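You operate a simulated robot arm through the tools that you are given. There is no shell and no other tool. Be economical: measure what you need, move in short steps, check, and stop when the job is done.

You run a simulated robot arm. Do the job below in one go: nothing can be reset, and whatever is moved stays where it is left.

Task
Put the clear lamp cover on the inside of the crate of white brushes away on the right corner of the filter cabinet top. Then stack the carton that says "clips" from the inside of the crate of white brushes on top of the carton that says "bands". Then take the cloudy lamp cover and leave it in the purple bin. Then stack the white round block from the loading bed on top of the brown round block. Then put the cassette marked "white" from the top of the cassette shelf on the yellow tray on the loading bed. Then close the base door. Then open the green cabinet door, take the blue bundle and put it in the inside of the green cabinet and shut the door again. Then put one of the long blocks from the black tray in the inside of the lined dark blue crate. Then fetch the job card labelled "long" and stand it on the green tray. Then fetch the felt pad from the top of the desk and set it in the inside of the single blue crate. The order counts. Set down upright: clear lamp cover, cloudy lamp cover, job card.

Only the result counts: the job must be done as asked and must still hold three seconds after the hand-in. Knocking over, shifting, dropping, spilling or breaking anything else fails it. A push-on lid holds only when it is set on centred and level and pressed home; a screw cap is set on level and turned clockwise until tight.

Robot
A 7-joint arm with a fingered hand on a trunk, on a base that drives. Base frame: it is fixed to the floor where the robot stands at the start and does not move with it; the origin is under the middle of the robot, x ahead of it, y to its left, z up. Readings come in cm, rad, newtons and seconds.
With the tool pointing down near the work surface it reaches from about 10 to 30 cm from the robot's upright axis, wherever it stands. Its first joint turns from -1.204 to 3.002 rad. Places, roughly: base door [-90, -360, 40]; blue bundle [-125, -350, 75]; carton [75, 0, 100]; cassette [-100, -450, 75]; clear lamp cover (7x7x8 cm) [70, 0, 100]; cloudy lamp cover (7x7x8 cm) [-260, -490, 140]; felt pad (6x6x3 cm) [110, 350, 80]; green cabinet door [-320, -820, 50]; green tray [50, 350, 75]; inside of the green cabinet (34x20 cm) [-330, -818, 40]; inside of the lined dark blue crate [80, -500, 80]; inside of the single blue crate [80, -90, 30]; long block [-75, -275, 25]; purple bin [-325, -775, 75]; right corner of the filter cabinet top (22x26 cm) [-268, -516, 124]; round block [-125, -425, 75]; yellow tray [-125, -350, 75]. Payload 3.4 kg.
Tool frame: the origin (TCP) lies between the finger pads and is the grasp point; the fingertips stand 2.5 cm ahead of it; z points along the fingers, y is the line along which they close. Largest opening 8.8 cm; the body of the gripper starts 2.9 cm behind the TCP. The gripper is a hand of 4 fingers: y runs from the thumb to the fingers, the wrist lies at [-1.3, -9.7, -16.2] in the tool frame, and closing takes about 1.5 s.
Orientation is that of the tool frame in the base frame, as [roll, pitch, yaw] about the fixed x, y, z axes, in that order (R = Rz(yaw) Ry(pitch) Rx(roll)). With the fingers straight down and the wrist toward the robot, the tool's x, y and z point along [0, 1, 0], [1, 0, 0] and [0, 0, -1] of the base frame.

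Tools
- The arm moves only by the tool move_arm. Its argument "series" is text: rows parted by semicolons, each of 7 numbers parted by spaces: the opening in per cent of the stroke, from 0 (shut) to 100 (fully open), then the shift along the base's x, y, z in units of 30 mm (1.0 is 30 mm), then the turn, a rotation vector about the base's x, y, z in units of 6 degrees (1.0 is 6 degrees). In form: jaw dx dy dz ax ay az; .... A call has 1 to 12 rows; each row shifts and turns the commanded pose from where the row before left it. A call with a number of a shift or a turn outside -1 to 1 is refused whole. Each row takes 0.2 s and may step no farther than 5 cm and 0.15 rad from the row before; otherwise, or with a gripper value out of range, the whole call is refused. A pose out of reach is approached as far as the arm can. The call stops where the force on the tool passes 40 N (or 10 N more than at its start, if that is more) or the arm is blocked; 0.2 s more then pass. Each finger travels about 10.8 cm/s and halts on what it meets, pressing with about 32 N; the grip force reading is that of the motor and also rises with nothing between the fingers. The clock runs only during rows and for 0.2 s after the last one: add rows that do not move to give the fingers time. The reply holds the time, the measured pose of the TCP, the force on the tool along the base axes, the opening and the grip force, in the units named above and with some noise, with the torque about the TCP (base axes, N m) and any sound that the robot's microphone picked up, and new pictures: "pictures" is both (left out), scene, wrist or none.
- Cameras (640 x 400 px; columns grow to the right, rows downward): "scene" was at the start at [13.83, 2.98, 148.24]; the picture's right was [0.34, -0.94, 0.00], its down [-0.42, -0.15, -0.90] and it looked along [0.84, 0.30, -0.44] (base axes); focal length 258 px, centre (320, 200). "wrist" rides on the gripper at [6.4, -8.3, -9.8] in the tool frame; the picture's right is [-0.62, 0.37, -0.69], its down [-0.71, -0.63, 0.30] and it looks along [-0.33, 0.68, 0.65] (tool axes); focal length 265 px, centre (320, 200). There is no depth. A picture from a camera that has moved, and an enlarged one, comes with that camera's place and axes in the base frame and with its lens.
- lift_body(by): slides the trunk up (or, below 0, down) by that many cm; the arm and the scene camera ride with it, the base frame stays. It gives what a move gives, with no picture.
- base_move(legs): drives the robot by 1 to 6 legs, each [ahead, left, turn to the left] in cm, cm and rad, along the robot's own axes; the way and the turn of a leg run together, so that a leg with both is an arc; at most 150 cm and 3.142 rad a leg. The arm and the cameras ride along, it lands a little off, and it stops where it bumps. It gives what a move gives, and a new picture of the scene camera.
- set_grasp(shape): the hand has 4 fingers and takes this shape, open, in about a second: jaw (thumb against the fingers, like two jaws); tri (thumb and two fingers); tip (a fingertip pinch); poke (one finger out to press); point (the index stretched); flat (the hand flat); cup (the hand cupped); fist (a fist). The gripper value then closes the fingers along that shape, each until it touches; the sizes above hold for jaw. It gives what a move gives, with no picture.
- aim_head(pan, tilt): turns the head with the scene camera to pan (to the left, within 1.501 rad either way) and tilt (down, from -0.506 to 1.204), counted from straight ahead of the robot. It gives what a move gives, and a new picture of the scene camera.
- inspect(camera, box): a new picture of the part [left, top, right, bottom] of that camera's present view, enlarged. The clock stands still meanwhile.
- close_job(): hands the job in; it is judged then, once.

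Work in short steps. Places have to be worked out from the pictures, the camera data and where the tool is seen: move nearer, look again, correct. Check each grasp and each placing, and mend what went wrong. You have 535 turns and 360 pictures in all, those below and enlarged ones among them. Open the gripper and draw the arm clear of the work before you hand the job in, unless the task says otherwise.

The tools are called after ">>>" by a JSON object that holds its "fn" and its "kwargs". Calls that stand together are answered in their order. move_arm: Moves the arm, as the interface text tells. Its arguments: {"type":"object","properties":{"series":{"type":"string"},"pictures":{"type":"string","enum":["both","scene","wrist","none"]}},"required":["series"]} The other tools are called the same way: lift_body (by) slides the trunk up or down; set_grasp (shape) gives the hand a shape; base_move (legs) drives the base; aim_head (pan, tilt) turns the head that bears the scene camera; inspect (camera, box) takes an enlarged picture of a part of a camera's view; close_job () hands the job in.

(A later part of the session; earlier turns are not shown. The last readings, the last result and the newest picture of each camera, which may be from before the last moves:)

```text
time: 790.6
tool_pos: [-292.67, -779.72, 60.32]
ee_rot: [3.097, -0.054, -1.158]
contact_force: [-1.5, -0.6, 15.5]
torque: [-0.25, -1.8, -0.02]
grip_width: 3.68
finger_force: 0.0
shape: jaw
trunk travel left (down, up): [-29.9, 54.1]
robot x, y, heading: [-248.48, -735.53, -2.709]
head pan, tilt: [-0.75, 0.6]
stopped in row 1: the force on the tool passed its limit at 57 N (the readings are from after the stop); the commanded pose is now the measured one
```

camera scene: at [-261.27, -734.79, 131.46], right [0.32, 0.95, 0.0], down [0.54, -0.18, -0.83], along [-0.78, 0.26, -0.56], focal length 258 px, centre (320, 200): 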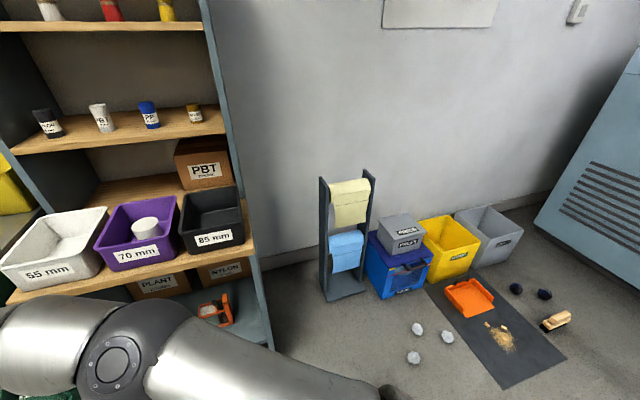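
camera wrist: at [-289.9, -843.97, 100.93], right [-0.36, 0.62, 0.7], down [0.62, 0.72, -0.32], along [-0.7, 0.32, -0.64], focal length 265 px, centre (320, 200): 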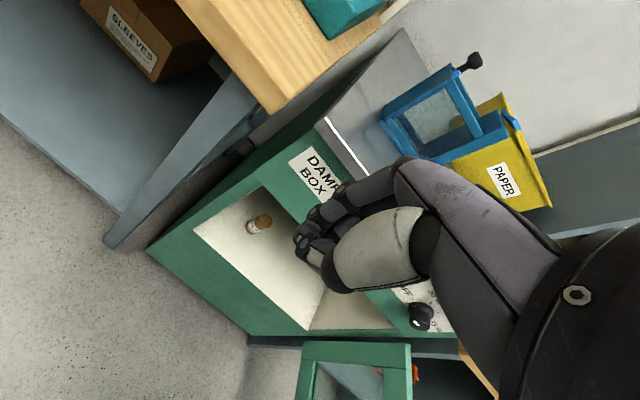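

The hand touched the open door's top edge. I raise back up, then move the hand over the bundle side before lowering.

>>> {"fn": "lift_body", "kwargs": {"by": 20}}

>>> {"fn": "move_arm", "kwargs": {"series": "60 0 1 0 0 0 0;60 0 1 0 0 0 0;60 -0.2 1 0 0 0 0;60 -0.3 1 0 0 0 0;60 -0.5 1 0 0 0 0;60 -0.6 1 0 0 0 0;60 -0.5 0.4 0 0 0 0", "pictures": "none"}}

>>> {"fn": "aim_head", "kwargs": {"pan": 0.05, "tilt": 0.95}}

```text
time: 792.8
tool_pos: [-292.77, -779.72, 79.92]
ee_rot: [3.1, -0.048, -1.155]
contact_force: [0.1, -0.1, -0.4]
torque: [0.0, 0.01, 0.01]
grip_width: 5.25
finger_force: 0.0
shape: jaw
trunk travel left (down, up): [-49.9, 34.1]
robot x, y, heading: [-248.87, -735.77, -2.711]
head pan, tilt: [-0.75, 0.6]
```

```text
time: 794.4
tool_pos: [-299.08, -760.61, 79.97]
ee_rot: [3.1, -0.049, -1.155]
contact_force: [-0.3, -1.2, 0.3]
torque: [0.0, 0.02, -0.01]
grip_width: 5.22
finger_force: 0.2
shape: jaw
trunk travel left (down, up): [-49.9, 34.1]
robot x, y, heading: [-248.31, -735.42, -2.714]
head pan, tilt: [-0.75, 0.6]
```

```text
time: 795.5
tool_pos: [-299.03, -760.53, 79.86]
ee_rot: [3.101, -0.049, -1.156]
contact_force: [-0.5, -0.3, 0.1]
torque: [-0.04, 0.0, -0.03]
grip_width: 5.26
finger_force: 0.1
shape: jaw
trunk travel left (down, up): [-49.9, 34.1]
robot x, y, heading: [-248.39, -735.44, -2.71]
head pan, tilt: [0.051, 0.949]
camera scene: at [-259.36, -740.94, 116.54], right [-0.46, 0.89, 0.0], down [0.72, 0.37, -0.58], along [-0.52, -0.27, -0.81], focal length 258 px, centre (320, 200)
```

scene: 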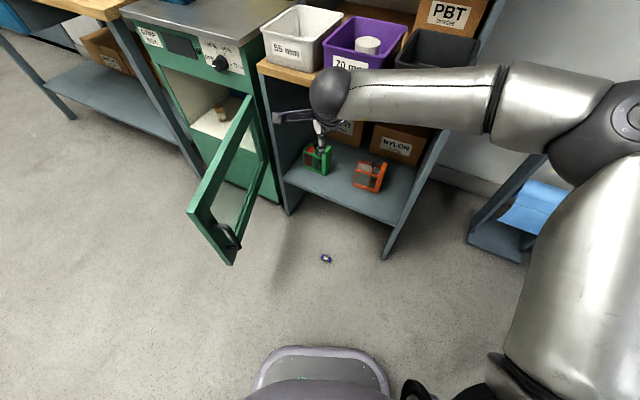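

Bundle at (−304.4, −761). I align the hand (closing along x) above it and lower the trunk.

>>> {"fn": "move_arm", "kwargs": {"series": "60 -0.5 0 0 0 0 -1;60 -0.5 0 0 0 0 -1;60 -0.5 -0.1 0 0 0 -1;60 -0.3 -0.1 0 -0.3 0.4 -1", "pictures": "none"}}

>>> {"fn": "lift_body", "kwargs": {"by": -40}}

>>> {"fn": "inspect", "kwargs": {"camera": "wrist", "box": [0, 0, 640, 400]}}

```text
time: 796.5
tool_pos: [-304.39, -761.16, 79.99]
ee_rot: [3.057, -0.076, -1.573]
contact_force: [0.8, -0.2, 0.0]
torque: [0.01, -0.03, -0.01]
grip_width: 5.24
finger_force: 0.1
shape: jaw
trunk travel left (down, up): [-49.9, 34.1]
robot x, y, heading: [-248.69, -735.54, -2.715]
head pan, tilt: [0.051, 0.949]
```

```text
time: 800.3
tool_pos: [-304.39, -761.2, 39.88]
ee_rot: [3.055, -0.077, -1.571]
contact_force: [0.0, -0.5, 0.3]
torque: [0.0, 0.01, -0.03]
grip_width: 5.26
finger_force: 0.1
shape: jaw
trunk travel left (down, up): [-9.9, 74.1]
robot x, y, heading: [-248.41, -735.23, -2.714]
head pan, tilt: [0.051, 0.949]
```

```text
1.00 times, centred on (320, 200) of wrist (not enlarged: the box is as wide or as high as the picture)
camera zoom: at [-295.32, -766.93, 49.45], right [-0.31, 0.67, 0.67], down [0.6, 0.68, -0.41], along [-0.74, 0.28, -0.62], focal length 265 px, centre (320, 200)
```

zoom: 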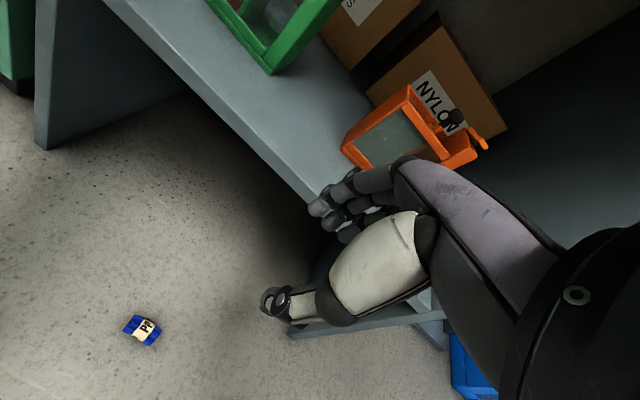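

Aligned within 0.5 cm. I level the tool and go down with the arm.

>>> {"fn": "move_arm", "kwargs": {"series": "60 0 0.1 -1 0.73 -0.83 0;60 0 0 -1 0 0 0;60 0 0 -1 0 0 0;60 0 0 -1 0 0 0;60 0 0 -1 0 0 0;60 0 0 -1 0 0 0;60 0 0 -1 0 0 0;60 0 0 -1 0 0 0", "pictures": "none"}}

>>> {"fn": "lift_body", "kwargs": {"by": -9.5}}

```text
time: 802.1
tool_pos: [-304.28, -760.72, 15.88]
ee_rot: [-3.14, -0.002, -1.578]
contact_force: [-0.7, -0.8, -0.1]
torque: [-0.01, -0.01, 0.01]
grip_width: 5.25
finger_force: 0.1
shape: jaw
trunk travel left (down, up): [-9.9, 74.1]
robot x, y, heading: [-248.54, -735.46, -2.711]
head pan, tilt: [0.051, 0.949]
```

```text
time: 803.4
tool_pos: [-304.38, -760.8, 6.43]
ee_rot: [-3.14, -0.001, -1.577]
contact_force: [0.0, 0.2, -0.3]
torque: [0.02, 0.02, -0.01]
grip_width: 5.25
finger_force: 0.0
shape: jaw
trunk travel left (down, up): [-0.4, 83.6]
robot x, y, heading: [-248.37, -735.39, -2.713]
head pan, tilt: [0.051, 0.949]
```

Wonderful, it reaches the floor. I go down 3.3 cm more and check with the wrist camera.

>>> {"fn": "move_arm", "kwargs": {"series": "60 0 0 -0.6 0 0 0;60 0 0 -0.4 0 0 0;60 0 0 -0.12 0 0 0", "pictures": "wrist"}}

```text
time: 804.2
tool_pos: [-304.48, -760.78, 3.05]
ee_rot: [-3.14, 0.001, -1.577]
contact_force: [-0.4, 0.1, 0.5]
torque: [0.03, 0.02, 0.02]
grip_width: 5.22
finger_force: 0.0
shape: jaw
trunk travel left (down, up): [-0.4, 83.6]
robot x, y, heading: [-248.75, -735.58, -2.716]
head pan, tilt: [0.051, 0.949]
camera wrist: at [-296.13, -767.29, 12.92], right [-0.37, 0.62, 0.69], down [0.63, 0.71, -0.3], along [-0.68, 0.33, -0.66], focal length 265 px, centre (320, 200)
```

wrist: 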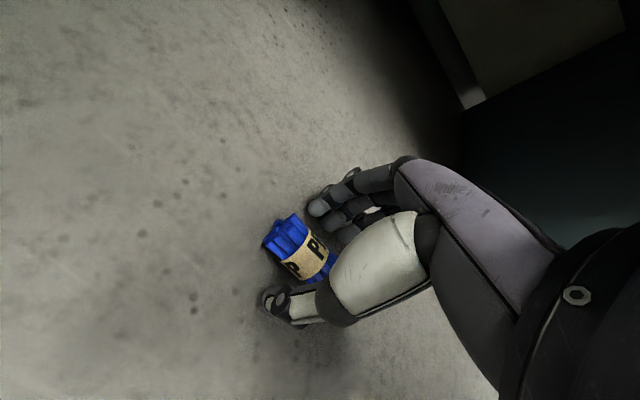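

The bundle lies between the fingers. I close firmly and lift.

>>> {"fn": "move_arm", "kwargs": {"series": "45 0 0 0 0 0 0;30 0 0 0 0 0 0;15 0 0 0 0 0 0;0 0 0 0 0 0 0;0 0 0 0 0 0 0;0 0 0 0 0 0 0;0 0 0 0.4 0 0 0;0 0 0 1 0 0 0;0 0 0 1 0 0 0;0 0 0 1 0 0 0", "pictures": "wrist"}}

```text
time: 806.4
tool_pos: [-304.32, -760.93, 13.24]
ee_rot: [-3.139, 0.001, -1.575]
contact_force: [-0.1, 0.6, -0.2]
torque: [-0.01, 0.0, 0.0]
grip_width: 1.69
finger_force: 32.1
shape: jaw
trunk travel left (down, up): [-0.4, 83.6]
robot x, y, heading: [-248.6, -735.11, -2.715]
head pan, tilt: [0.051, 0.949]
camera wrist: at [-296.03, -767.37, 23.11], right [-0.37, 0.62, 0.69], down [0.63, 0.71, -0.3], along [-0.68, 0.33, -0.66], focal length 265 px, centre (320, 200)
```

wrist: 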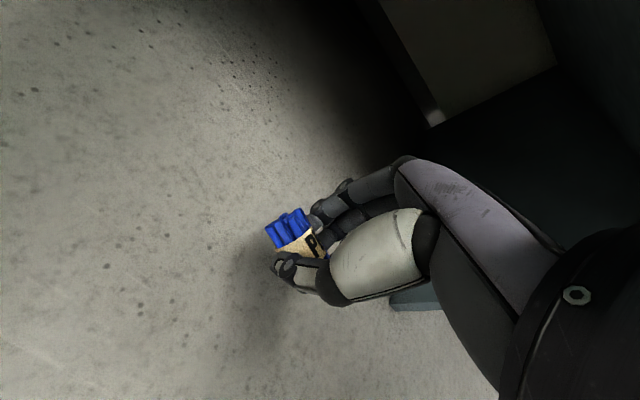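

Held crosswise. I raise the trunk well above the door height, then return in front of the cabinet.

>>> {"fn": "lift_body", "kwargs": {"by": 40}}

>>> {"fn": "lift_body", "kwargs": {"by": 38}}

>>> {"fn": "base_move", "kwargs": {"legs": [[-8, 0, 0], [0, 0, -0.427], [0, 78, 0]]}}

```text
time: 810.2
tool_pos: [-304.19, -760.85, 53.19]
ee_rot: [-3.141, 0.001, -1.578]
contact_force: [-0.3, 0.2, -0.1]
torque: [0.0, 0.0, -0.01]
grip_width: 1.69
finger_force: 32.5
shape: jaw
trunk travel left (down, up): [-40.4, 43.6]
robot x, y, heading: [-248.36, -735.39, -2.717]
head pan, tilt: [0.051, 0.949]
```

```text
time: 813.9
tool_pos: [-304.4, -760.83, 91.24]
ee_rot: [-3.139, 0.001, -1.576]
contact_force: [-0.4, -0.5, -0.8]
torque: [-0.03, 0.03, -0.02]
grip_width: 1.72
finger_force: 31.9
shape: jaw
trunk travel left (down, up): [-78.4, 5.6]
robot x, y, heading: [-248.69, -735.28, -2.717]
head pan, tilt: [0.051, 0.949]
```

```text
time: 820.0
tool_pos: [-301.7, -811.36, 91.24]
ee_rot: [-3.141, 0.0, -1.983]
contact_force: [-0.4, 0.5, 0.4]
torque: [-0.02, 0.0, 0.0]
grip_width: 1.69
finger_force: 32.0
shape: jaw
trunk travel left (down, up): [-78.4, 5.6]
robot x, y, heading: [-240.55, -810.05, -3.124]
head pan, tilt: [0.051, 0.949]
camera scene: at [-252.5, -810.89, 145.04], right [-0.07, 1.0, 0.0], down [0.81, 0.06, -0.58], along [-0.58, -0.04, -0.81], focal length 258 px, centre (320, 200)
```

scene: 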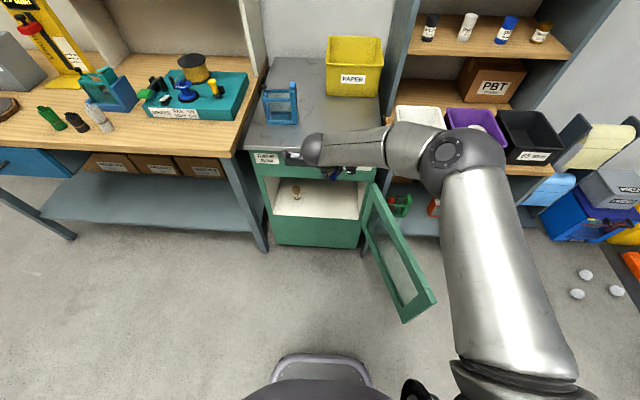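

I first square the yaw, then pitch the hand 45° slowly and check the bundle.

>>> {"fn": "move_arm", "kwargs": {"series": "0 0 0 0 0 0 0.98;0 0 0 0 0 0 0.98;0 0 0 0 0 0 0.98;0 0 0 0 0 0 0.98", "pictures": "none"}}

>>> {"fn": "move_arm", "kwargs": {"series": "0 0.1 -0.1 0 0 0.63 0;0 0.1 -0.1 0 0 0.63 0;0 0 -0.1 0 0 0.63 0;0 0 -0.1 0 0 0.63 0;0 0 0 0 0 0.63 0;0 0 0 0 0 0.63 0;0 0 0 0 0 0.63 0;0 0 0 0 0 0.63 0;0 0 0 0 0 0.63 0;0 0 0 0 0 0.63 0;0 0 0 0 0 0.63 0;0 0 0 0 0 0.63 0", "pictures": "wrist"}}

```text
time: 821.0
tool_pos: [-301.73, -811.35, 91.34]
ee_rot: [-3.141, -0.002, -1.571]
contact_force: [-0.1, -0.1, 0.0]
torque: [-0.03, 0.05, 0.01]
grip_width: 1.68
finger_force: 32.1
shape: jaw
trunk travel left (down, up): [-78.4, 5.6]
robot x, y, heading: [-240.31, -809.94, -3.127]
head pan, tilt: [0.051, 0.949]
```

```text
time: 823.6
tool_pos: [-301.15, -812.56, 91.25]
ee_rot: [2.351, -0.002, -1.571]
contact_force: [-0.1, 0.3, -0.1]
torque: [-0.01, 0.0, -0.04]
grip_width: 1.7
finger_force: 32.1
shape: jaw
trunk travel left (down, up): [-78.4, 5.6]
robot x, y, heading: [-240.16, -810.1, -3.121]
head pan, tilt: [0.051, 0.949]
camera wrist: at [-288.29, -819.12, 92.23], right [0.23, 0.62, 0.75], down [0.23, 0.71, -0.66], along [-0.95, 0.32, 0.03], focal length 265 px, centre (320, 200)
```

wrist: 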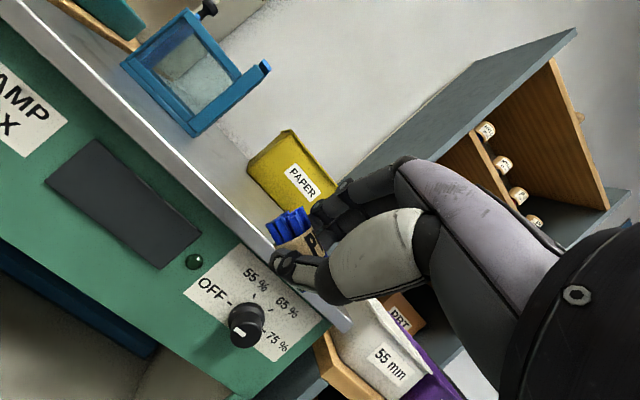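

Still held. I lower 40 cm, in front of the opening.

>>> {"fn": "lift_body", "kwargs": {"by": -40}}

>>> {"fn": "inspect", "kwargs": {"camera": "scene", "box": [0, 0, 640, 400]}}

>>> {"fn": "inspect", "kwargs": {"camera": "wrist", "box": [0, 0, 640, 400]}}

```text
time: 827.4
tool_pos: [-301.02, -812.78, 51.32]
ee_rot: [2.35, -0.002, -1.571]
contact_force: [0.4, -0.1, -0.3]
torque: [-0.01, 0.02, 0.01]
grip_width: 1.69
finger_force: 31.9
shape: jaw
trunk travel left (down, up): [-38.4, 45.6]
robot x, y, heading: [-240.46, -810.23, -3.122]
head pan, tilt: [0.051, 0.949]
```

```text
1.00 times, centred on (320, 200) of scene (not enlarged: the box is as wide or as high as the picture)
camera zoom: at [-252.49, -810.87, 105.04], right [-0.07, 1.0, 0.0], down [0.81, 0.06, -0.58], along [-0.58, -0.04, -0.81], focal length 258 px, centre (320, 200)
```

zoom: 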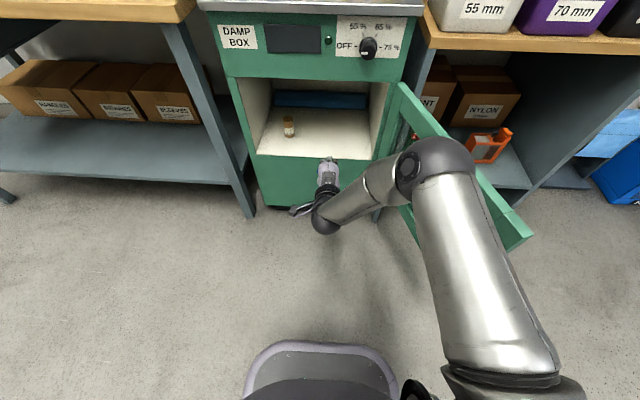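

```text
1.00 times, centred on (320, 200) of wrist (not enlarged: the box is as wide or as high as the picture)
camera zoom: at [-288.27, -819.11, 52.23], right [0.23, 0.62, 0.75], down [0.23, 0.71, -0.66], along [-0.95, 0.32, 0.02], focal length 265 px, centre (320, 200)
```

zoom: 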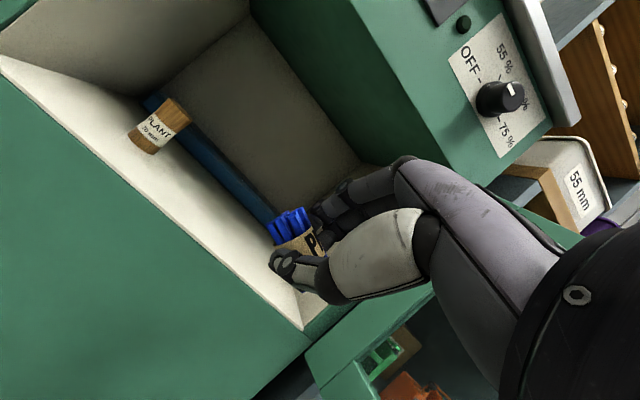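

Clear view: lip z≈40.5, bundle above it. I drive ahead 14 cm.

>>> {"fn": "base_move", "kwargs": {"legs": [[14, 0, 0]]}}

>>> {"fn": "move_arm", "kwargs": {"series": "0 -0.6 0 0 0 0 0;0 -0.6 0 0 0 0 0;0 -0.6 0 0 0 0 0;0 -0.5 0 0 0 0 0;0 0 0 -0.4 0 0 0", "pictures": "wrist"}}

```text
time: 828.7
tool_pos: [-314.88, -812.59, 51.22]
ee_rot: [2.352, -0.001, -1.575]
contact_force: [0.8, -0.3, -0.6]
torque: [0.0, 0.0, 0.02]
grip_width: 1.68
finger_force: 32.3
shape: jaw
trunk travel left (down, up): [-38.4, 45.6]
robot x, y, heading: [-254.02, -809.86, -3.127]
head pan, tilt: [0.051, 0.949]
camera scene: at [-266.23, -811.08, 105.03], right [-0.07, 1.0, 0.0], down [0.81, 0.06, -0.58], along [-0.58, -0.04, -0.81], focal length 258 px, centre (320, 200)
```

scene: 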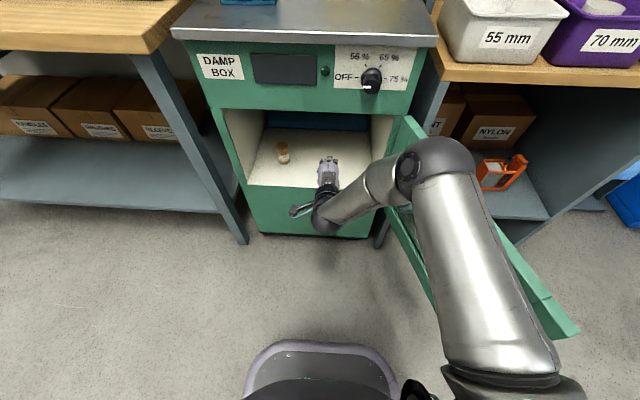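

```text
time: 829.9
tool_pos: [-321.56, -812.78, 50.21]
ee_rot: [2.353, -0.001, -1.574]
contact_force: [-0.1, 0.5, -0.5]
torque: [0.0, -0.01, 0.04]
grip_width: 1.66
finger_force: 32.2
shape: jaw
trunk travel left (down, up): [-38.4, 45.6]
robot x, y, heading: [-254.03, -810.27, -3.126]
head pan, tilt: [0.051, 0.949]
camera wrist: at [-308.8, -819.29, 51.14], right [0.23, 0.62, 0.75], down [0.23, 0.71, -0.66], along [-0.94, 0.33, 0.02], focal length 265 px, centre (320, 200)
```

wrist: 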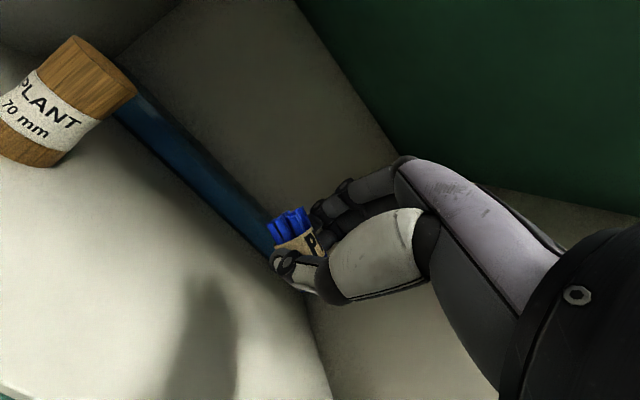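

Inside. I go 3 cm deeper and lower gently.

>>> {"fn": "move_arm", "kwargs": {"series": "0 -0.5 0 0 0 0 0;0 -0.5 0 0 0 0 0;0 0 0 -0.4 0 0 0;0 0 0 -0.4 0 0 0;0 0 0 -0.3 0 0 0;0 0 0 -0.2 0 0 0;0 0 0 -0.2 0 0 0", "pictures": "wrist"}}

```text
time: 831.5
tool_pos: [-324.72, -812.73, 45.58]
ee_rot: [2.352, -0.001, -1.572]
contact_force: [0.5, -0.4, -0.7]
torque: [-0.01, -0.04, 0.01]
grip_width: 1.67
finger_force: 31.4
shape: jaw
trunk travel left (down, up): [-38.4, 45.6]
robot x, y, heading: [-253.79, -810.65, -3.126]
head pan, tilt: [0.051, 0.949]
camera wrist: at [-311.91, -819.26, 46.51], right [0.23, 0.62, 0.75], down [0.23, 0.71, -0.66], along [-0.94, 0.33, 0.03], focal length 265 px, centre (320, 200)
```

wrist: 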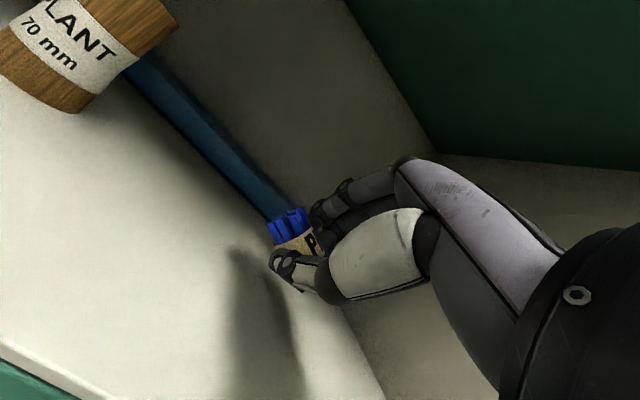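

I lower another ~2 cm to near the floor and open.

>>> {"fn": "move_arm", "kwargs": {"series": "0 0 0 -0.2 0 0 0;0 0 0 -0.2 0 0 0;0 0 0 -0.15 0 0 0;0 0 0 -0.1 0 0 0;15 0 0 0 0 0 0;30 0 0 0 0 0 0;45 0 0 0 0 0 0;60 0 0 0 0 0 0;60 0 0 0 0 0 0", "pictures": "wrist"}}

```text
time: 833.5
tool_pos: [-324.62, -812.7, 43.73]
ee_rot: [2.348, 0.0, -1.577]
contact_force: [-2.9, 0.2, 7.6]
torque: [-0.09, 0.06, 0.0]
grip_width: 4.57
finger_force: 0.0
shape: jaw
trunk travel left (down, up): [-38.4, 45.6]
robot x, y, heading: [-254.06, -810.41, -3.123]
head pan, tilt: [0.051, 0.949]
camera wrist: at [-311.92, -819.24, 44.76], right [0.24, 0.62, 0.75], down [0.23, 0.71, -0.66], along [-0.94, 0.33, 0.03], focal length 265 px, centre (320, 200)
```

wrist: 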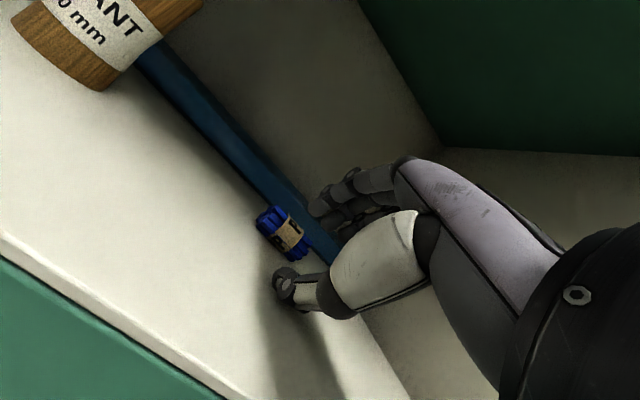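

The bundle lies inside. I open more, raise the hand, then withdraw.

>>> {"fn": "move_arm", "kwargs": {"series": "80 0 0 0.2 0 0 0;90 0 0 0.5 0 0 0;90 0 0 0.8 0 0 0;90 0 0 0.8 0 0 0;90 0.6 0 0 0 0 0;90 1 0 0 0 0 0;90 1 0 0 0 0 0;90 1 0 0 0 0 0", "pictures": "none"}}

>>> {"fn": "base_move", "kwargs": {"legs": [[-14, 0, 0]]}}

```text
time: 835.3
tool_pos: [-313.81, -812.79, 50.41]
ee_rot: [2.353, -0.003, -1.573]
contact_force: [-0.4, 0.8, -0.5]
torque: [0.01, 0.03, 0.03]
grip_width: 7.9
finger_force: 0.1
shape: jaw
trunk travel left (down, up): [-38.4, 45.6]
robot x, y, heading: [-254.6, -810.54, -3.122]
head pan, tilt: [0.051, 0.949]
```

```text
time: 836.7
tool_pos: [-300.13, -812.45, 50.46]
ee_rot: [2.353, -0.002, -1.572]
contact_force: [-0.2, -0.1, -0.5]
torque: [0.0, 0.01, 0.01]
grip_width: 7.91
finger_force: 0.2
shape: jaw
trunk travel left (down, up): [-38.4, 45.6]
robot x, y, heading: [-240.4, -809.91, -3.121]
head pan, tilt: [0.051, 0.949]
camera scene: at [-252.43, -810.85, 105.04], right [-0.07, 1.0, 0.0], down [0.81, 0.06, -0.58], along [-0.58, -0.04, -0.81], focal length 258 px, centre (320, 200)
```

scene: 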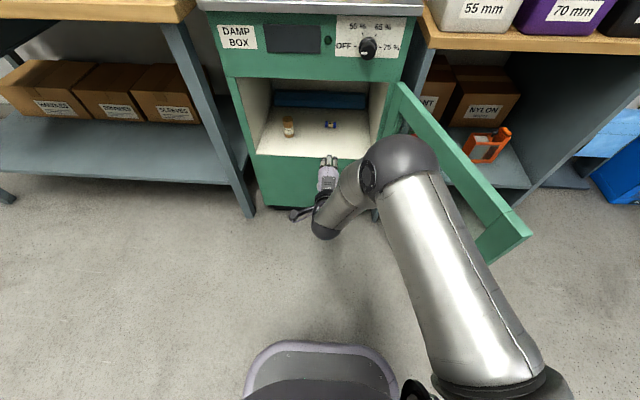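

Bundle is inside. Now shut the door: I point the hand down again, raise, and move to the door's outer (right) side.

>>> {"fn": "move_arm", "kwargs": {"series": "0 0 0 0 0 -0.94 0;0 0 0 0 0 -0.94 0;0 0 0 0 0 -0.94 0;0 0 0 0 0 -0.94 0;0 0 0 0 0 -0.94 0;0 0 0 0 0 -0.94 0;0 0 0 0 0 -0.94 0;0 0 0 0 0 -0.94 0", "pictures": "none"}}

>>> {"fn": "lift_body", "kwargs": {"by": 37}}

>>> {"fn": "base_move", "kwargs": {"legs": [[0, -32, 0]]}}

>>> {"fn": "move_arm", "kwargs": {"series": "0 0.6 0.9 0 0 0 0;0 0.6 0.9 0 0 0 0;0 0.6 0.9 0 0 0 0;0 0.6 0.9 0 0 0 0;0 0.6 0.9 0 0 0 0;0 0.3 0.9 0 0 0 0;0 0 0.9 0 0 0 0", "pictures": "scene"}}

```text
time: 838.5
tool_pos: [-300.22, -812.61, 50.53]
ee_rot: [3.139, -0.002, -1.573]
contact_force: [-0.1, -0.4, 0.1]
torque: [0.02, 0.01, -0.04]
grip_width: 0.01
finger_force: 31.8
shape: jaw
trunk travel left (down, up): [-38.4, 45.6]
robot x, y, heading: [-240.27, -810.42, -3.122]
head pan, tilt: [0.051, 0.949]
```

```text
time: 842.0
tool_pos: [-300.15, -812.56, 87.39]
ee_rot: [3.14, 0.001, -1.572]
contact_force: [0.1, 0.2, 0.5]
torque: [0.0, 0.03, -0.02]
grip_width: 0.0
finger_force: 31.9
shape: jaw
trunk travel left (down, up): [-75.4, 8.6]
robot x, y, heading: [-240.48, -809.84, -3.123]
head pan, tilt: [0.051, 0.949]
```

```text
time: 844.2
tool_pos: [-300.71, -780.61, 87.39]
ee_rot: [3.138, -0.001, -1.571]
contact_force: [-0.6, 0.4, 0.1]
torque: [0.03, -0.01, -0.03]
grip_width: 0.0
finger_force: 32.2
shape: jaw
trunk travel left (down, up): [-75.4, 8.6]
robot x, y, heading: [-240.92, -778.38, -3.126]
head pan, tilt: [0.051, 0.949]
camera scene: at [-253.07, -778.79, 142.04], right [-0.07, 1.0, 0.0], down [0.81, 0.06, -0.58], along [-0.58, -0.04, -0.81], focal length 258 px, centre (320, 200)
```

scene: 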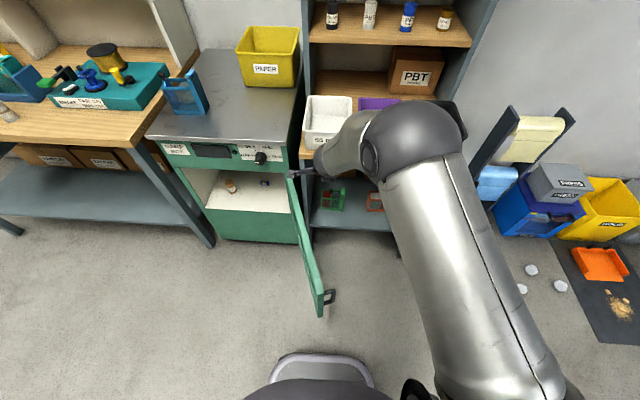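

```text
time: 845.8
tool_pos: [-290.77, -761.61, 87.33]
ee_rot: [3.137, -0.002, -1.571]
contact_force: [-0.1, 0.8, 0.5]
torque: [-0.03, -0.02, 0.0]
grip_width: 0.0
finger_force: 31.5
shape: jaw
trunk travel left (down, up): [-75.4, 8.6]
robot x, y, heading: [-240.93, -778.17, -3.125]
head pan, tilt: [0.051, 0.949]
camera scene: at [-253.06, -778.73, 142.04], right [-0.07, 1.0, 0.0], down [0.81, 0.06, -0.58], along [-0.58, -0.04, -0.81], focal length 258 px, centre (320, 200)
```

scene: 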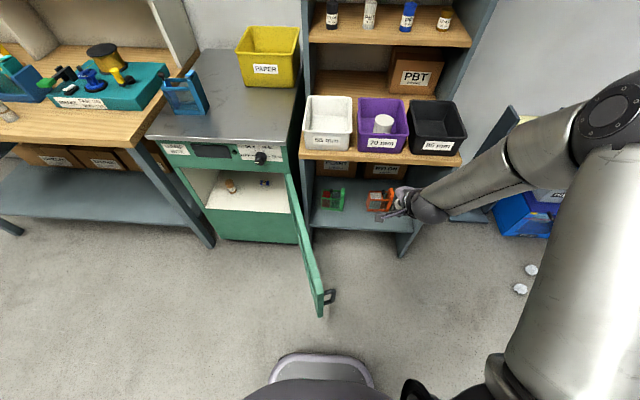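

The hand is right of the leaf with clearance. I lower 25 cm and push the door by strafing left.

>>> {"fn": "lift_body", "kwargs": {"by": -25}}

>>> {"fn": "base_move", "kwargs": {"legs": [[0, 56, 0]]}}

```text
time: 848.4
tool_pos: [-290.74, -761.63, 62.35]
ee_rot: [3.14, 0.0, -1.57]
contact_force: [-0.2, 0.3, 0.2]
torque: [0.01, 0.01, 0.03]
grip_width: 0.03
finger_force: 32.2
shape: jaw
trunk travel left (down, up): [-50.4, 33.6]
robot x, y, heading: [-241.16, -778.0, -3.125]
head pan, tilt: [0.051, 0.949]
```

```text
time: 851.6
tool_pos: [-289.61, -817.78, 62.4]
ee_rot: [3.138, 0.001, -1.571]
contact_force: [0.7, -0.2, -0.2]
torque: [0.01, -0.02, 0.0]
grip_width: 0.02
finger_force: 32.6
shape: jaw
trunk travel left (down, up): [-50.4, 33.6]
robot x, y, heading: [-239.97, -834.18, -3.122]
head pan, tilt: [0.051, 0.949]
camera scene: at [-251.87, -834.89, 117.04], right [-0.07, 1.0, 0.0], down [0.81, 0.06, -0.58], along [-0.58, -0.04, -0.81], focal length 258 px, centre (320, 200)
```

scene: 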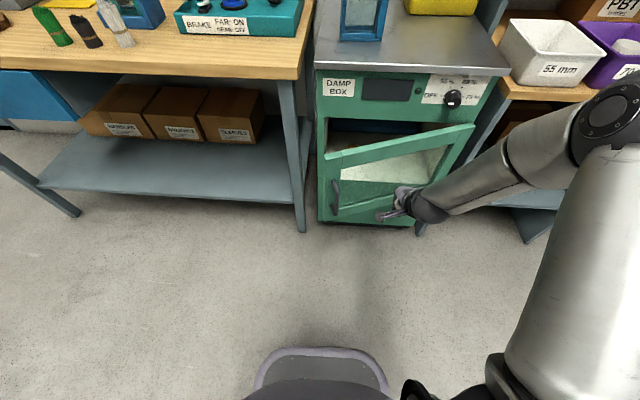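

The door is nearly shut (~20°). I push forward with the arm.

>>> {"fn": "move_arm", "kwargs": {"series": "0 -0.7 -0.4 0 0 0 0;0 -0.8 -0.4 0 0 0 0;0 -0.8 -0.3 0 0 0 0;0 -0.8 -0.2 0 0 0 0;0 -0.8 0 0 0 0 0;0 -0.6 0 0 0 0 0;0 -0.4 0 0 0 0 0", "pictures": "scene"}}

```text
time: 853.2
tool_pos: [-304.39, -821.62, 62.34]
ee_rot: [3.14, -0.001, -1.57]
contact_force: [-0.1, -0.4, 0.3]
torque: [0.02, -0.02, 0.01]
grip_width: 0.02
finger_force: 32.4
shape: jaw
trunk travel left (down, up): [-50.4, 33.6]
robot x, y, heading: [-240.08, -834.4, -3.121]
head pan, tilt: [0.051, 0.949]
camera scene: at [-251.88, -834.86, 117.04], right [-0.07, 1.0, 0.0], down [0.81, 0.06, -0.58], along [-0.58, -0.04, -0.81], focal length 258 px, centre (320, 200)
```

scene: 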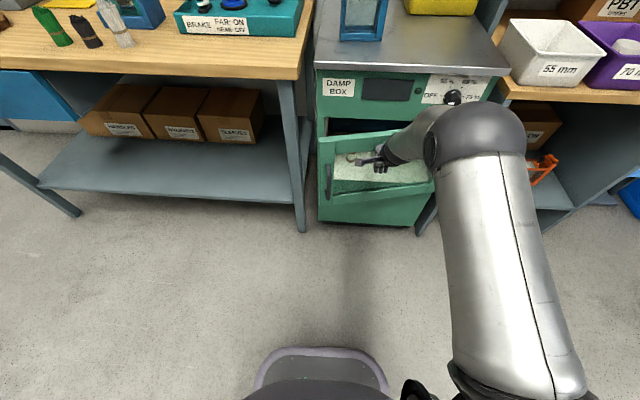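

Continue: I drive ahead 9 cm to press it shut.

>>> {"fn": "base_move", "kwargs": {"legs": [[9, 0, 0]]}}

```text
time: 854.3
tool_pos: [-311.59, -821.79, 62.01]
ee_rot: [-3.126, -0.001, -1.57]
contact_force: [1.2, -0.7, 1.1]
torque: [0.06, 0.08, 0.01]
grip_width: 0.03
finger_force: 31.7
shape: jaw
trunk travel left (down, up): [-50.4, 33.6]
robot x, y, heading: [-247.52, -834.2, -3.121]
head pan, tilt: [0.051, 0.949]
stopped in leg 1: the force on the tool passed its limit at 82 N (the readings are from after the stop); the commanded pose is now the measured one
camera scene: at [-259.57, -835.01, 117.04], right [-0.07, 1.0, 0.0], down [0.81, 0.06, -0.58], along [-0.58, -0.04, -0.81], focal length 258 px, centre (320, 200)
```

scene: 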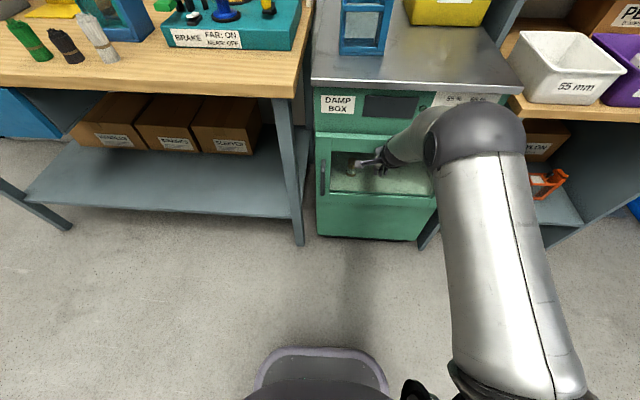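

The green door is shut (82 N stop). I withdraw the hand, raise the trunk, and check.

>>> {"fn": "move_arm", "kwargs": {"series": "0 0.6 0 0 0 0 0;0 1 0 0 0 0 0;0 1 0 0 0 0 0;0 1 0 0 0 0 0;0 1 0 0 0 0 0;0 1 0 0 0 0 0", "pictures": "none"}}

>>> {"fn": "lift_body", "kwargs": {"by": 33}}

>>> {"fn": "inspect", "kwargs": {"camera": "scene", "box": [280, 60, 540, 280]}}

```text
time: 855.7
tool_pos: [-294.66, -821.71, 61.97]
ee_rot: [-3.127, -0.003, -1.568]
contact_force: [-0.5, -0.3, -0.8]
torque: [0.01, 0.0, 0.01]
grip_width: 0.0
finger_force: 32.5
shape: jaw
trunk travel left (down, up): [-50.4, 33.6]
robot x, y, heading: [-247.38, -834.09, -3.124]
head pan, tilt: [0.051, 0.949]
```

```text
time: 858.9
tool_pos: [-294.8, -821.73, 94.95]
ee_rot: [-3.126, -0.003, -1.569]
contact_force: [0.3, 0.7, -1.0]
torque: [-0.01, -0.02, 0.0]
grip_width: 0.0
finger_force: 32.0
shape: jaw
trunk travel left (down, up): [-83.4, 0.6]
robot x, y, heading: [-247.44, -834.31, -3.121]
head pan, tilt: [0.051, 0.949]
```

```text
1.82 times, centred on (410, 170) of scene
camera zoom: at [-259.61, -835.0, 150.03], right [-0.07, 1.0, 0.0], down [0.81, 0.06, -0.58], along [-0.58, -0.04, -0.81], focal length 468 px, centre (156, 254)
```

zoom: 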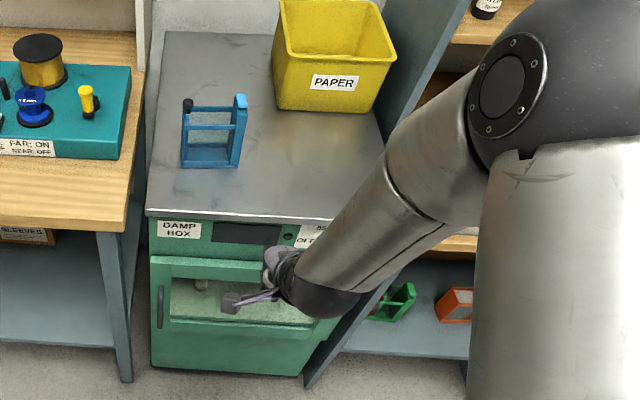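

Shut. Now to the black tray for a long block: I drive back north.

>>> {"fn": "base_move", "kwargs": {"legs": [[-6, 0, -0.02], [0, -115, 0], [-128, 0, 0], [-122, 0, 0], [0, 0, -1.571]]}}

>>> {"fn": "base_move", "kwargs": {"legs": [[130, 0, 0], [130, 0, 0], [105, 3, 0]]}}

```text
time: 881.1
tool_pos: [26.51, -683.79, 94.99]
ee_rot: [-3.126, 0.0, 3.014]
contact_force: [-0.6, -0.4, -0.3]
torque: [0.0, 0.03, 0.01]
grip_width: 0.01
finger_force: 31.8
shape: jaw
trunk travel left (down, up): [-83.4, 0.6]
robot x, y, heading: [7.95, -729.09, 1.464]
head pan, tilt: [0.051, 0.949]
camera scene: at [9.14, -716.87, 150.04], right [1.0, -0.06, 0.0], down [-0.05, -0.81, -0.58], along [0.03, 0.58, -0.81], focal length 258 px, centre (320, 200)
```

scene: 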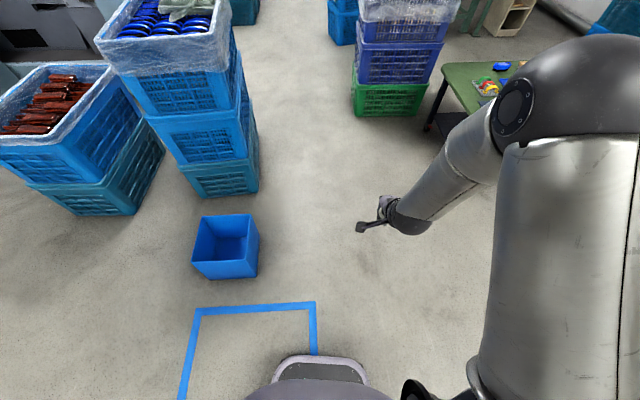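

```text
time: 890.8
tool_pos: [50.14, -492.73, 95.46]
ee_rot: [-3.141, -0.009, 3.0]
contact_force: [-15.9, -0.2, 19.5]
torque: [-0.33, -0.32, -0.28]
grip_width: 0.0
finger_force: 32.2
shape: jaw
trunk travel left (down, up): [-83.4, 0.6]
robot x, y, heading: [31.17, -537.74, 1.438]
head pan, tilt: [0.051, 0.949]
stopped in leg 2: the force on the tool passed its limit at 43 N (the readings are from after the stop); the commanded pose is now the measured one
camera scene: at [32.34, -525.92, 150.05], right [1.0, -0.08, 0.0], down [-0.06, -0.81, -0.58], along [0.05, 0.58, -0.81], focal length 258 px, centre (320, 200)
```

scene: 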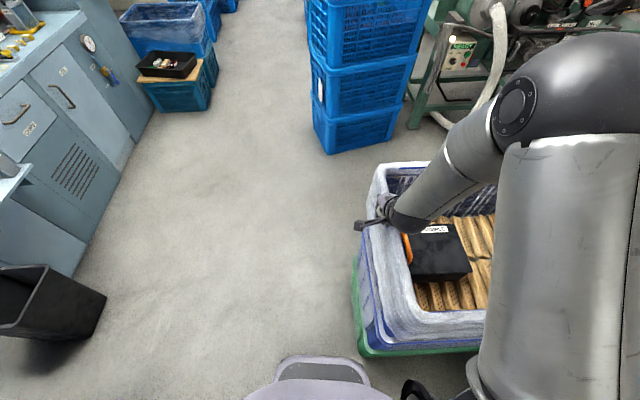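

My heading drifted and the hand touched the lined crate's rim; nothing seems moved. I lift the hand off, shift left, and correct the heading.

>>> {"fn": "move_arm", "kwargs": {"series": "0 -0.2 0 0.5 0 0 0;0 -0.5 0 0.8 0 0 0;0 -1 0 0.8 0 0 0;0 -1 0 0.8 0 0 0;0 -1 0 0.8 0 0 0;0 -1 0 0.5 0 0 0", "pictures": "none"}}

>>> {"fn": "base_move", "kwargs": {"legs": [[0, 29, 0], [0, 0, 0.133], [110, 0, 0], [82, 0, 0], [0, 72, 0]]}}

```text
time: 892.2
tool_pos: [37.23, -493.0, 107.73]
ee_rot: [-3.123, -0.035, 2.988]
contact_force: [0.4, -0.5, 0.4]
torque: [-0.01, 0.04, -0.01]
grip_width: 0.0
finger_force: 32.2
shape: jaw
out of reach, approached as far as the arm can: row 6
trunk travel left (down, up): [-83.4, 0.6]
robot x, y, heading: [31.23, -538.0, 1.438]
head pan, tilt: [0.051, 0.949]
```

```text
time: 907.7
tool_pos: [-67.95, -294.97, 107.84]
ee_rot: [-3.124, -0.035, 3.109]
contact_force: [0.1, -0.3, 0.2]
torque: [0.0, -0.05, 0.04]
grip_width: 0.02
finger_force: 32.0
shape: jaw
trunk travel left (down, up): [-83.4, 0.6]
robot x, y, heading: [-68.23, -340.05, 1.551]
head pan, tilt: [0.051, 0.949]
camera scene: at [-68.4, -327.97, 150.04], right [1.0, 0.03, 0.0], down [0.03, -0.81, -0.58], along [-0.02, 0.58, -0.81], focal length 258 px, centre (320, 200)
```

scene: 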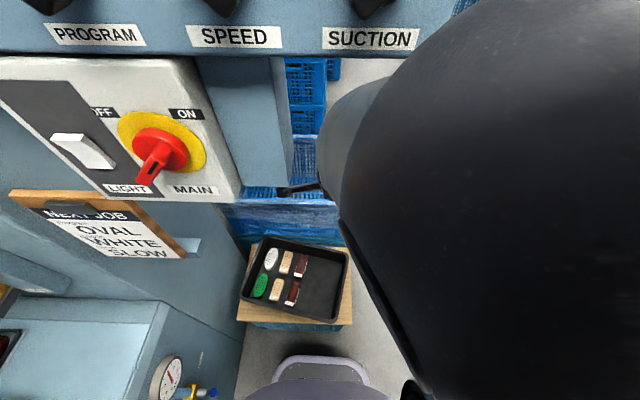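

I need to close across the block (along x), so I turn to face −x and stand east of the tray.

>>> {"fn": "base_move", "kwargs": {"legs": [[-5, 0, 0], [0, 0, 1.59], [-43, 0, 0], [0, -53, 0]]}}

>>> {"fn": "lift_body", "kwargs": {"by": -40}}

>>> {"fn": "aim_head", "kwargs": {"pan": 0.0, "tilt": 0.85}}

```text
time: 909.5
tool_pos: [-72.72, -300.35, 107.75]
ee_rot: [-3.122, -0.044, -3.06]
contact_force: [-0.3, 0.6, 0.2]
torque: [0.0, -0.04, -0.01]
grip_width: 0.0
finger_force: 32.2
shape: jaw
trunk travel left (down, up): [-83.4, 0.6]
robot x, y, heading: [-68.37, -344.86, 1.684]
head pan, tilt: [0.051, 0.949]
stopped in leg 2: the robot was blocked; the commanded pose is now the measured one
camera scene: at [-69.3, -333.1, 150.03], right [0.99, 0.16, 0.0], down [0.13, -0.8, -0.58], along [-0.1, 0.57, -0.81], focal length 258 px, centre (320, 200)
```

scene: 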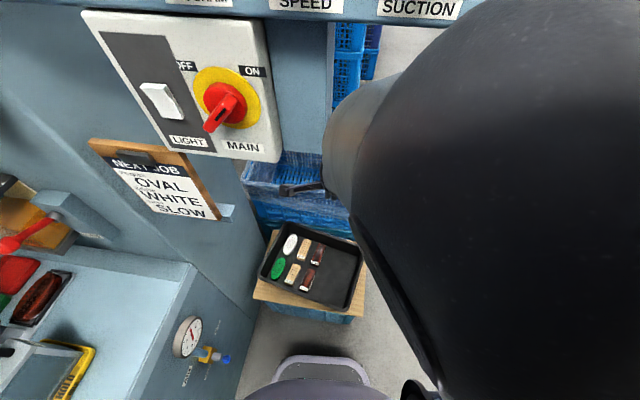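

```text
time: 913.3
tool_pos: [-73.27, -300.33, 67.81]
ee_rot: [-3.122, -0.041, -3.055]
contact_force: [0.7, -0.8, 0.8]
torque: [0.05, 0.05, -0.01]
grip_width: 0.0
finger_force: 32.0
shape: jaw
trunk travel left (down, up): [-43.4, 40.6]
robot x, y, heading: [-68.7, -344.7, 1.681]
head pan, tilt: [0.051, 0.949]
```

```text
time: 914.0
tool_pos: [-73.27, -300.29, 67.9]
ee_rot: [-3.122, -0.041, -3.056]
contact_force: [-0.7, -0.7, 0.3]
torque: [-0.01, 0.0, 0.01]
grip_width: 0.01
finger_force: 32.1
shape: jaw
trunk travel left (down, up): [-43.4, 40.6]
robot x, y, heading: [-68.23, -345.47, 1.681]
head pan, tilt: [0.0, 0.85]
camera scene: at [-69.67, -332.56, 110.79], right [0.99, 0.11, 0.0], down [0.08, -0.75, -0.66], along [-0.07, 0.66, -0.75], focal length 258 px, centre (320, 200)
```

scene: 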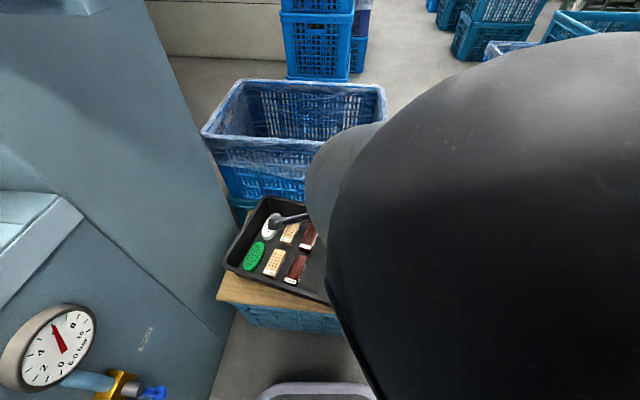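

Turning was blocked (arm near the switch box). I'll instead rotate the hand from here. I zoom on the tray blocks.

>>> {"fn": "inspect", "kwargs": {"camera": "scene", "box": [210, 180, 350, 310]}}

```text
3.08 times, centred on (280, 245) of scene
camera zoom: at [-69.67, -332.56, 110.79], right [0.99, 0.11, 0.0], down [0.08, -0.75, -0.66], along [-0.07, 0.66, -0.75], focal length 793 px, centre (443, 62)
```

zoom: 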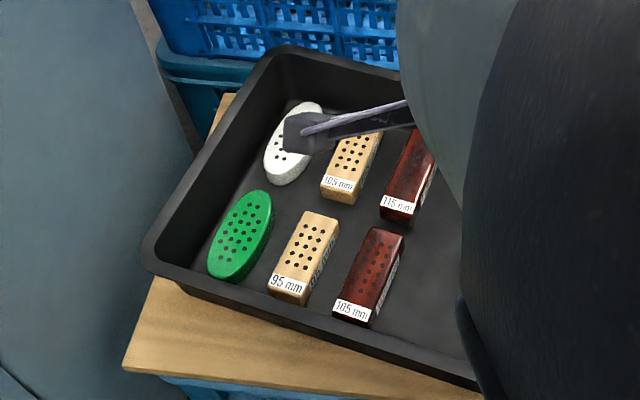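

The rectangular (beige/red) ones are the long blocks. I choose the red 105 mm at (−81.3, −295.5), top z≈35.4, axis 12° off y. I rotate the hand and move over it.

>>> {"fn": "move_arm", "kwargs": {"series": "75 -0.22 0.13 0 0 0 1;75 -0.22 0.13 0 0 0 1;75 -0.22 0.13 0 0 0 1;75 -0.22 0.13 0 0 0 1;75 -0.22 0.13 0 0 0 1;75 -0.22 0.13 0 0 0 1;75 -0.22 0.13 0 0 0 1;75 -0.22 0.13 0 0 0 1;75 -0.22 0.13 0 0 0 1;75 -0.22 0.13 0 0 0 1;75 -0.22 0.13 0 0 0 1;75 -0.22 0.13 0 0 0 1", "pictures": "none"}}

>>> {"fn": "lift_body", "kwargs": {"by": -16}}

>>> {"fn": "inspect", "kwargs": {"camera": "wrist", "box": [0, 0, 640, 400]}}

```text
time: 916.6
tool_pos: [-81.34, -295.48, 67.87]
ee_rot: [-3.121, -0.04, -1.799]
contact_force: [-0.4, -0.1, 0.3]
torque: [0.02, 0.03, 0.03]
grip_width: 6.57
finger_force: 0.1
shape: jaw
trunk travel left (down, up): [-43.4, 40.6]
robot x, y, heading: [-68.16, -345.12, 1.676]
head pan, tilt: [0.0, 0.85]
```

```text
time: 918.4
tool_pos: [-81.23, -295.7, 51.74]
ee_rot: [-3.123, -0.041, -1.799]
contact_force: [0.7, 0.1, 0.5]
torque: [0.01, 0.01, -0.04]
grip_width: 6.6
finger_force: 0.0
shape: jaw
trunk travel left (down, up): [-27.4, 56.6]
robot x, y, heading: [-68.89, -345.38, 1.678]
head pan, tilt: [0.0, 0.85]
```

```text
1.00 times, centred on (320, 200) of wrist (not enlarged: the box is as wide or as high as the picture)
camera zoom: at [-74.75, -303.44, 62.02], right [-0.23, 0.72, 0.66], down [0.78, 0.54, -0.32], along [-0.59, 0.44, -0.68], focal length 265 px, centre (320, 200)
```

zoom: 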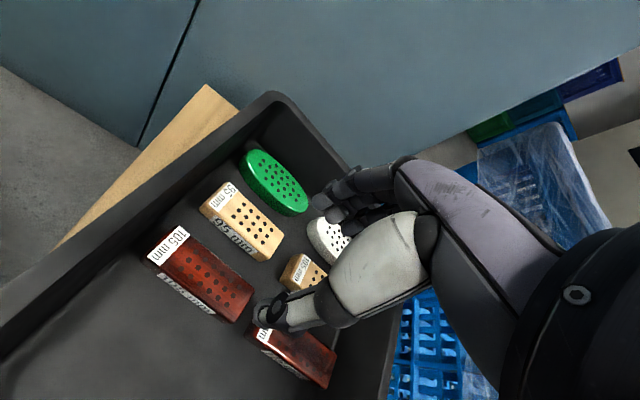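

Aligned to 0.5 cm. I go down to z≈35 and grip.

>>> {"fn": "move_arm", "kwargs": {"series": "75 -0.1 -0.12 -1 0 0 0;75 0 0 -1 0 0 0;75 0 0 -1 0 0 0;75 0 0 -1 0 0 0;75 0 0 -1 0 0 0;75 0 0 -0.4 0 0 0;75 0 0 -0.15 0 0 0", "pictures": "wrist"}}

```text
time: 920.0
tool_pos: [-81.74, -295.97, 35.49]
ee_rot: [-3.129, -0.034, -1.799]
contact_force: [0.9, -0.3, 20.1]
torque: [0.26, 0.73, 0.03]
grip_width: 6.48
finger_force: 0.1
shape: jaw
trunk travel left (down, up): [-27.4, 56.6]
robot x, y, heading: [-68.13, -345.02, 1.68]
head pan, tilt: [0.0, 0.85]
camera wrist: at [-75.12, -303.74, 45.63], right [-0.22, 0.71, 0.67], down [0.78, 0.54, -0.32], along [-0.59, 0.45, -0.67], focal length 265 px, centre (320, 200)
```

wrist: 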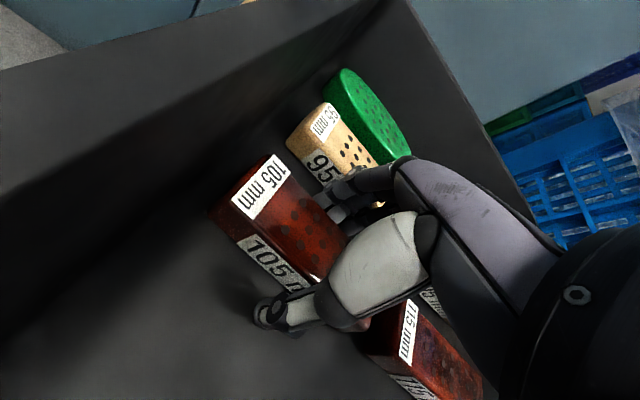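

Fingertips touch the tray floor. I raise slightly, close and lift.

>>> {"fn": "move_arm", "kwargs": {"series": "75 0 0 0.15 0 0 0;60 0 0 0 0 0 0;50 0 0 0 0 0 0;40 0 0 0 0 0 0;32 0 0 0 0 0 0;32 0 0 0 0 0 0;32 0 0 0.4 0 0 0;32 0 0 1 0 0 0;32 0 0 1 0 0 0;32 0 0 1 0 0 0", "pictures": "wrist"}}

```text
time: 922.2
tool_pos: [-81.64, -295.97, 45.99]
ee_rot: [-3.121, -0.038, -1.798]
contact_force: [0.3, -0.2, -0.9]
torque: [0.02, -0.01, 0.01]
grip_width: 3.51
finger_force: 31.8
shape: jaw
trunk travel left (down, up): [-27.4, 56.6]
robot x, y, heading: [-68.4, -345.22, 1.68]
head pan, tilt: [0.0, 0.85]
camera wrist: at [-75.11, -303.7, 56.12], right [-0.23, 0.72, 0.66], down [0.78, 0.54, -0.32], along [-0.59, 0.44, -0.68], focal length 265 px, centre (320, 200)
```

wrist: 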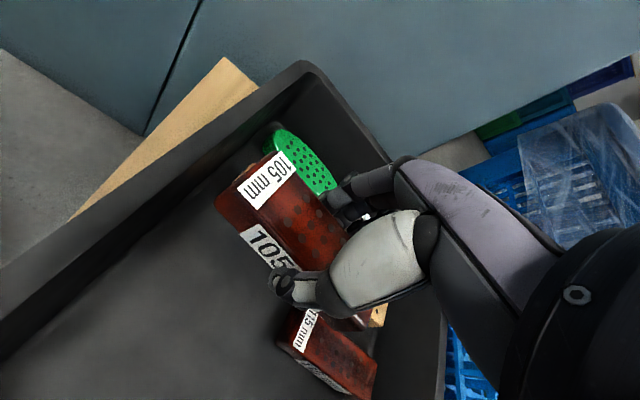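

Block held. I raise a bit, move out to the aisle, then raise the trunk and turn toward the lined crate.

>>> {"fn": "move_arm", "kwargs": {"series": "32 0 0 1 0 0 0;32 0 0 1 0 0 0;32 0 0 1 0 0 0", "pictures": "none"}}

>>> {"fn": "base_move", "kwargs": {"legs": [[0, -50, 0], [-95, 0, 0], [0, 0, -1.68]]}}

>>> {"fn": "lift_body", "kwargs": {"by": 40}}

```text
time: 923.0
tool_pos: [-81.59, -295.9, 54.96]
ee_rot: [-3.122, -0.04, -1.798]
contact_force: [0.0, 0.5, -1.1]
torque: [0.01, -0.03, 0.02]
grip_width: 3.54
finger_force: 31.7
shape: jaw
trunk travel left (down, up): [-27.4, 56.6]
robot x, y, heading: [-68.52, -344.94, 1.681]
head pan, tilt: [0.0, 0.85]
```

```text
time: 934.7
tool_pos: [41.96, -427.47, 54.88]
ee_rot: [-3.124, -0.041, 2.807]
contact_force: [-0.3, 0.3, -0.5]
torque: [0.03, 0.01, -0.06]
grip_width: 3.5
finger_force: 32.6
shape: jaw
trunk travel left (down, up): [-27.4, 56.6]
robot x, y, heading: [-8.69, -435.33, 0.005]
head pan, tilt: [0.0, 0.85]
camera scene: at [4.56, -435.42, 94.79], right [0.0, -1.0, 0.0], down [-0.75, 0.0, -0.66], along [0.66, 0.0, -0.75], focal length 258 px, centre (320, 200)
```

scene: 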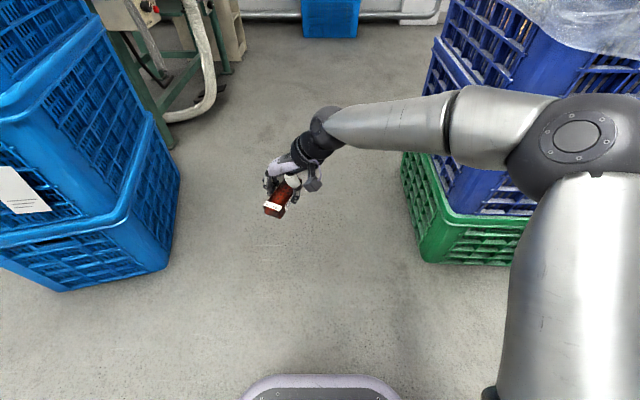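

```text
time: 938.5
tool_pos: [42.01, -427.53, 94.91]
ee_rot: [-3.122, -0.041, 2.808]
contact_force: [0.0, 0.5, -0.8]
torque: [-0.01, -0.02, 0.0]
grip_width: 3.5
finger_force: 31.9
shape: jaw
trunk travel left (down, up): [-67.4, 16.6]
robot x, y, heading: [-8.44, -435.19, 0.007]
head pan, tilt: [0.0, 0.85]
```

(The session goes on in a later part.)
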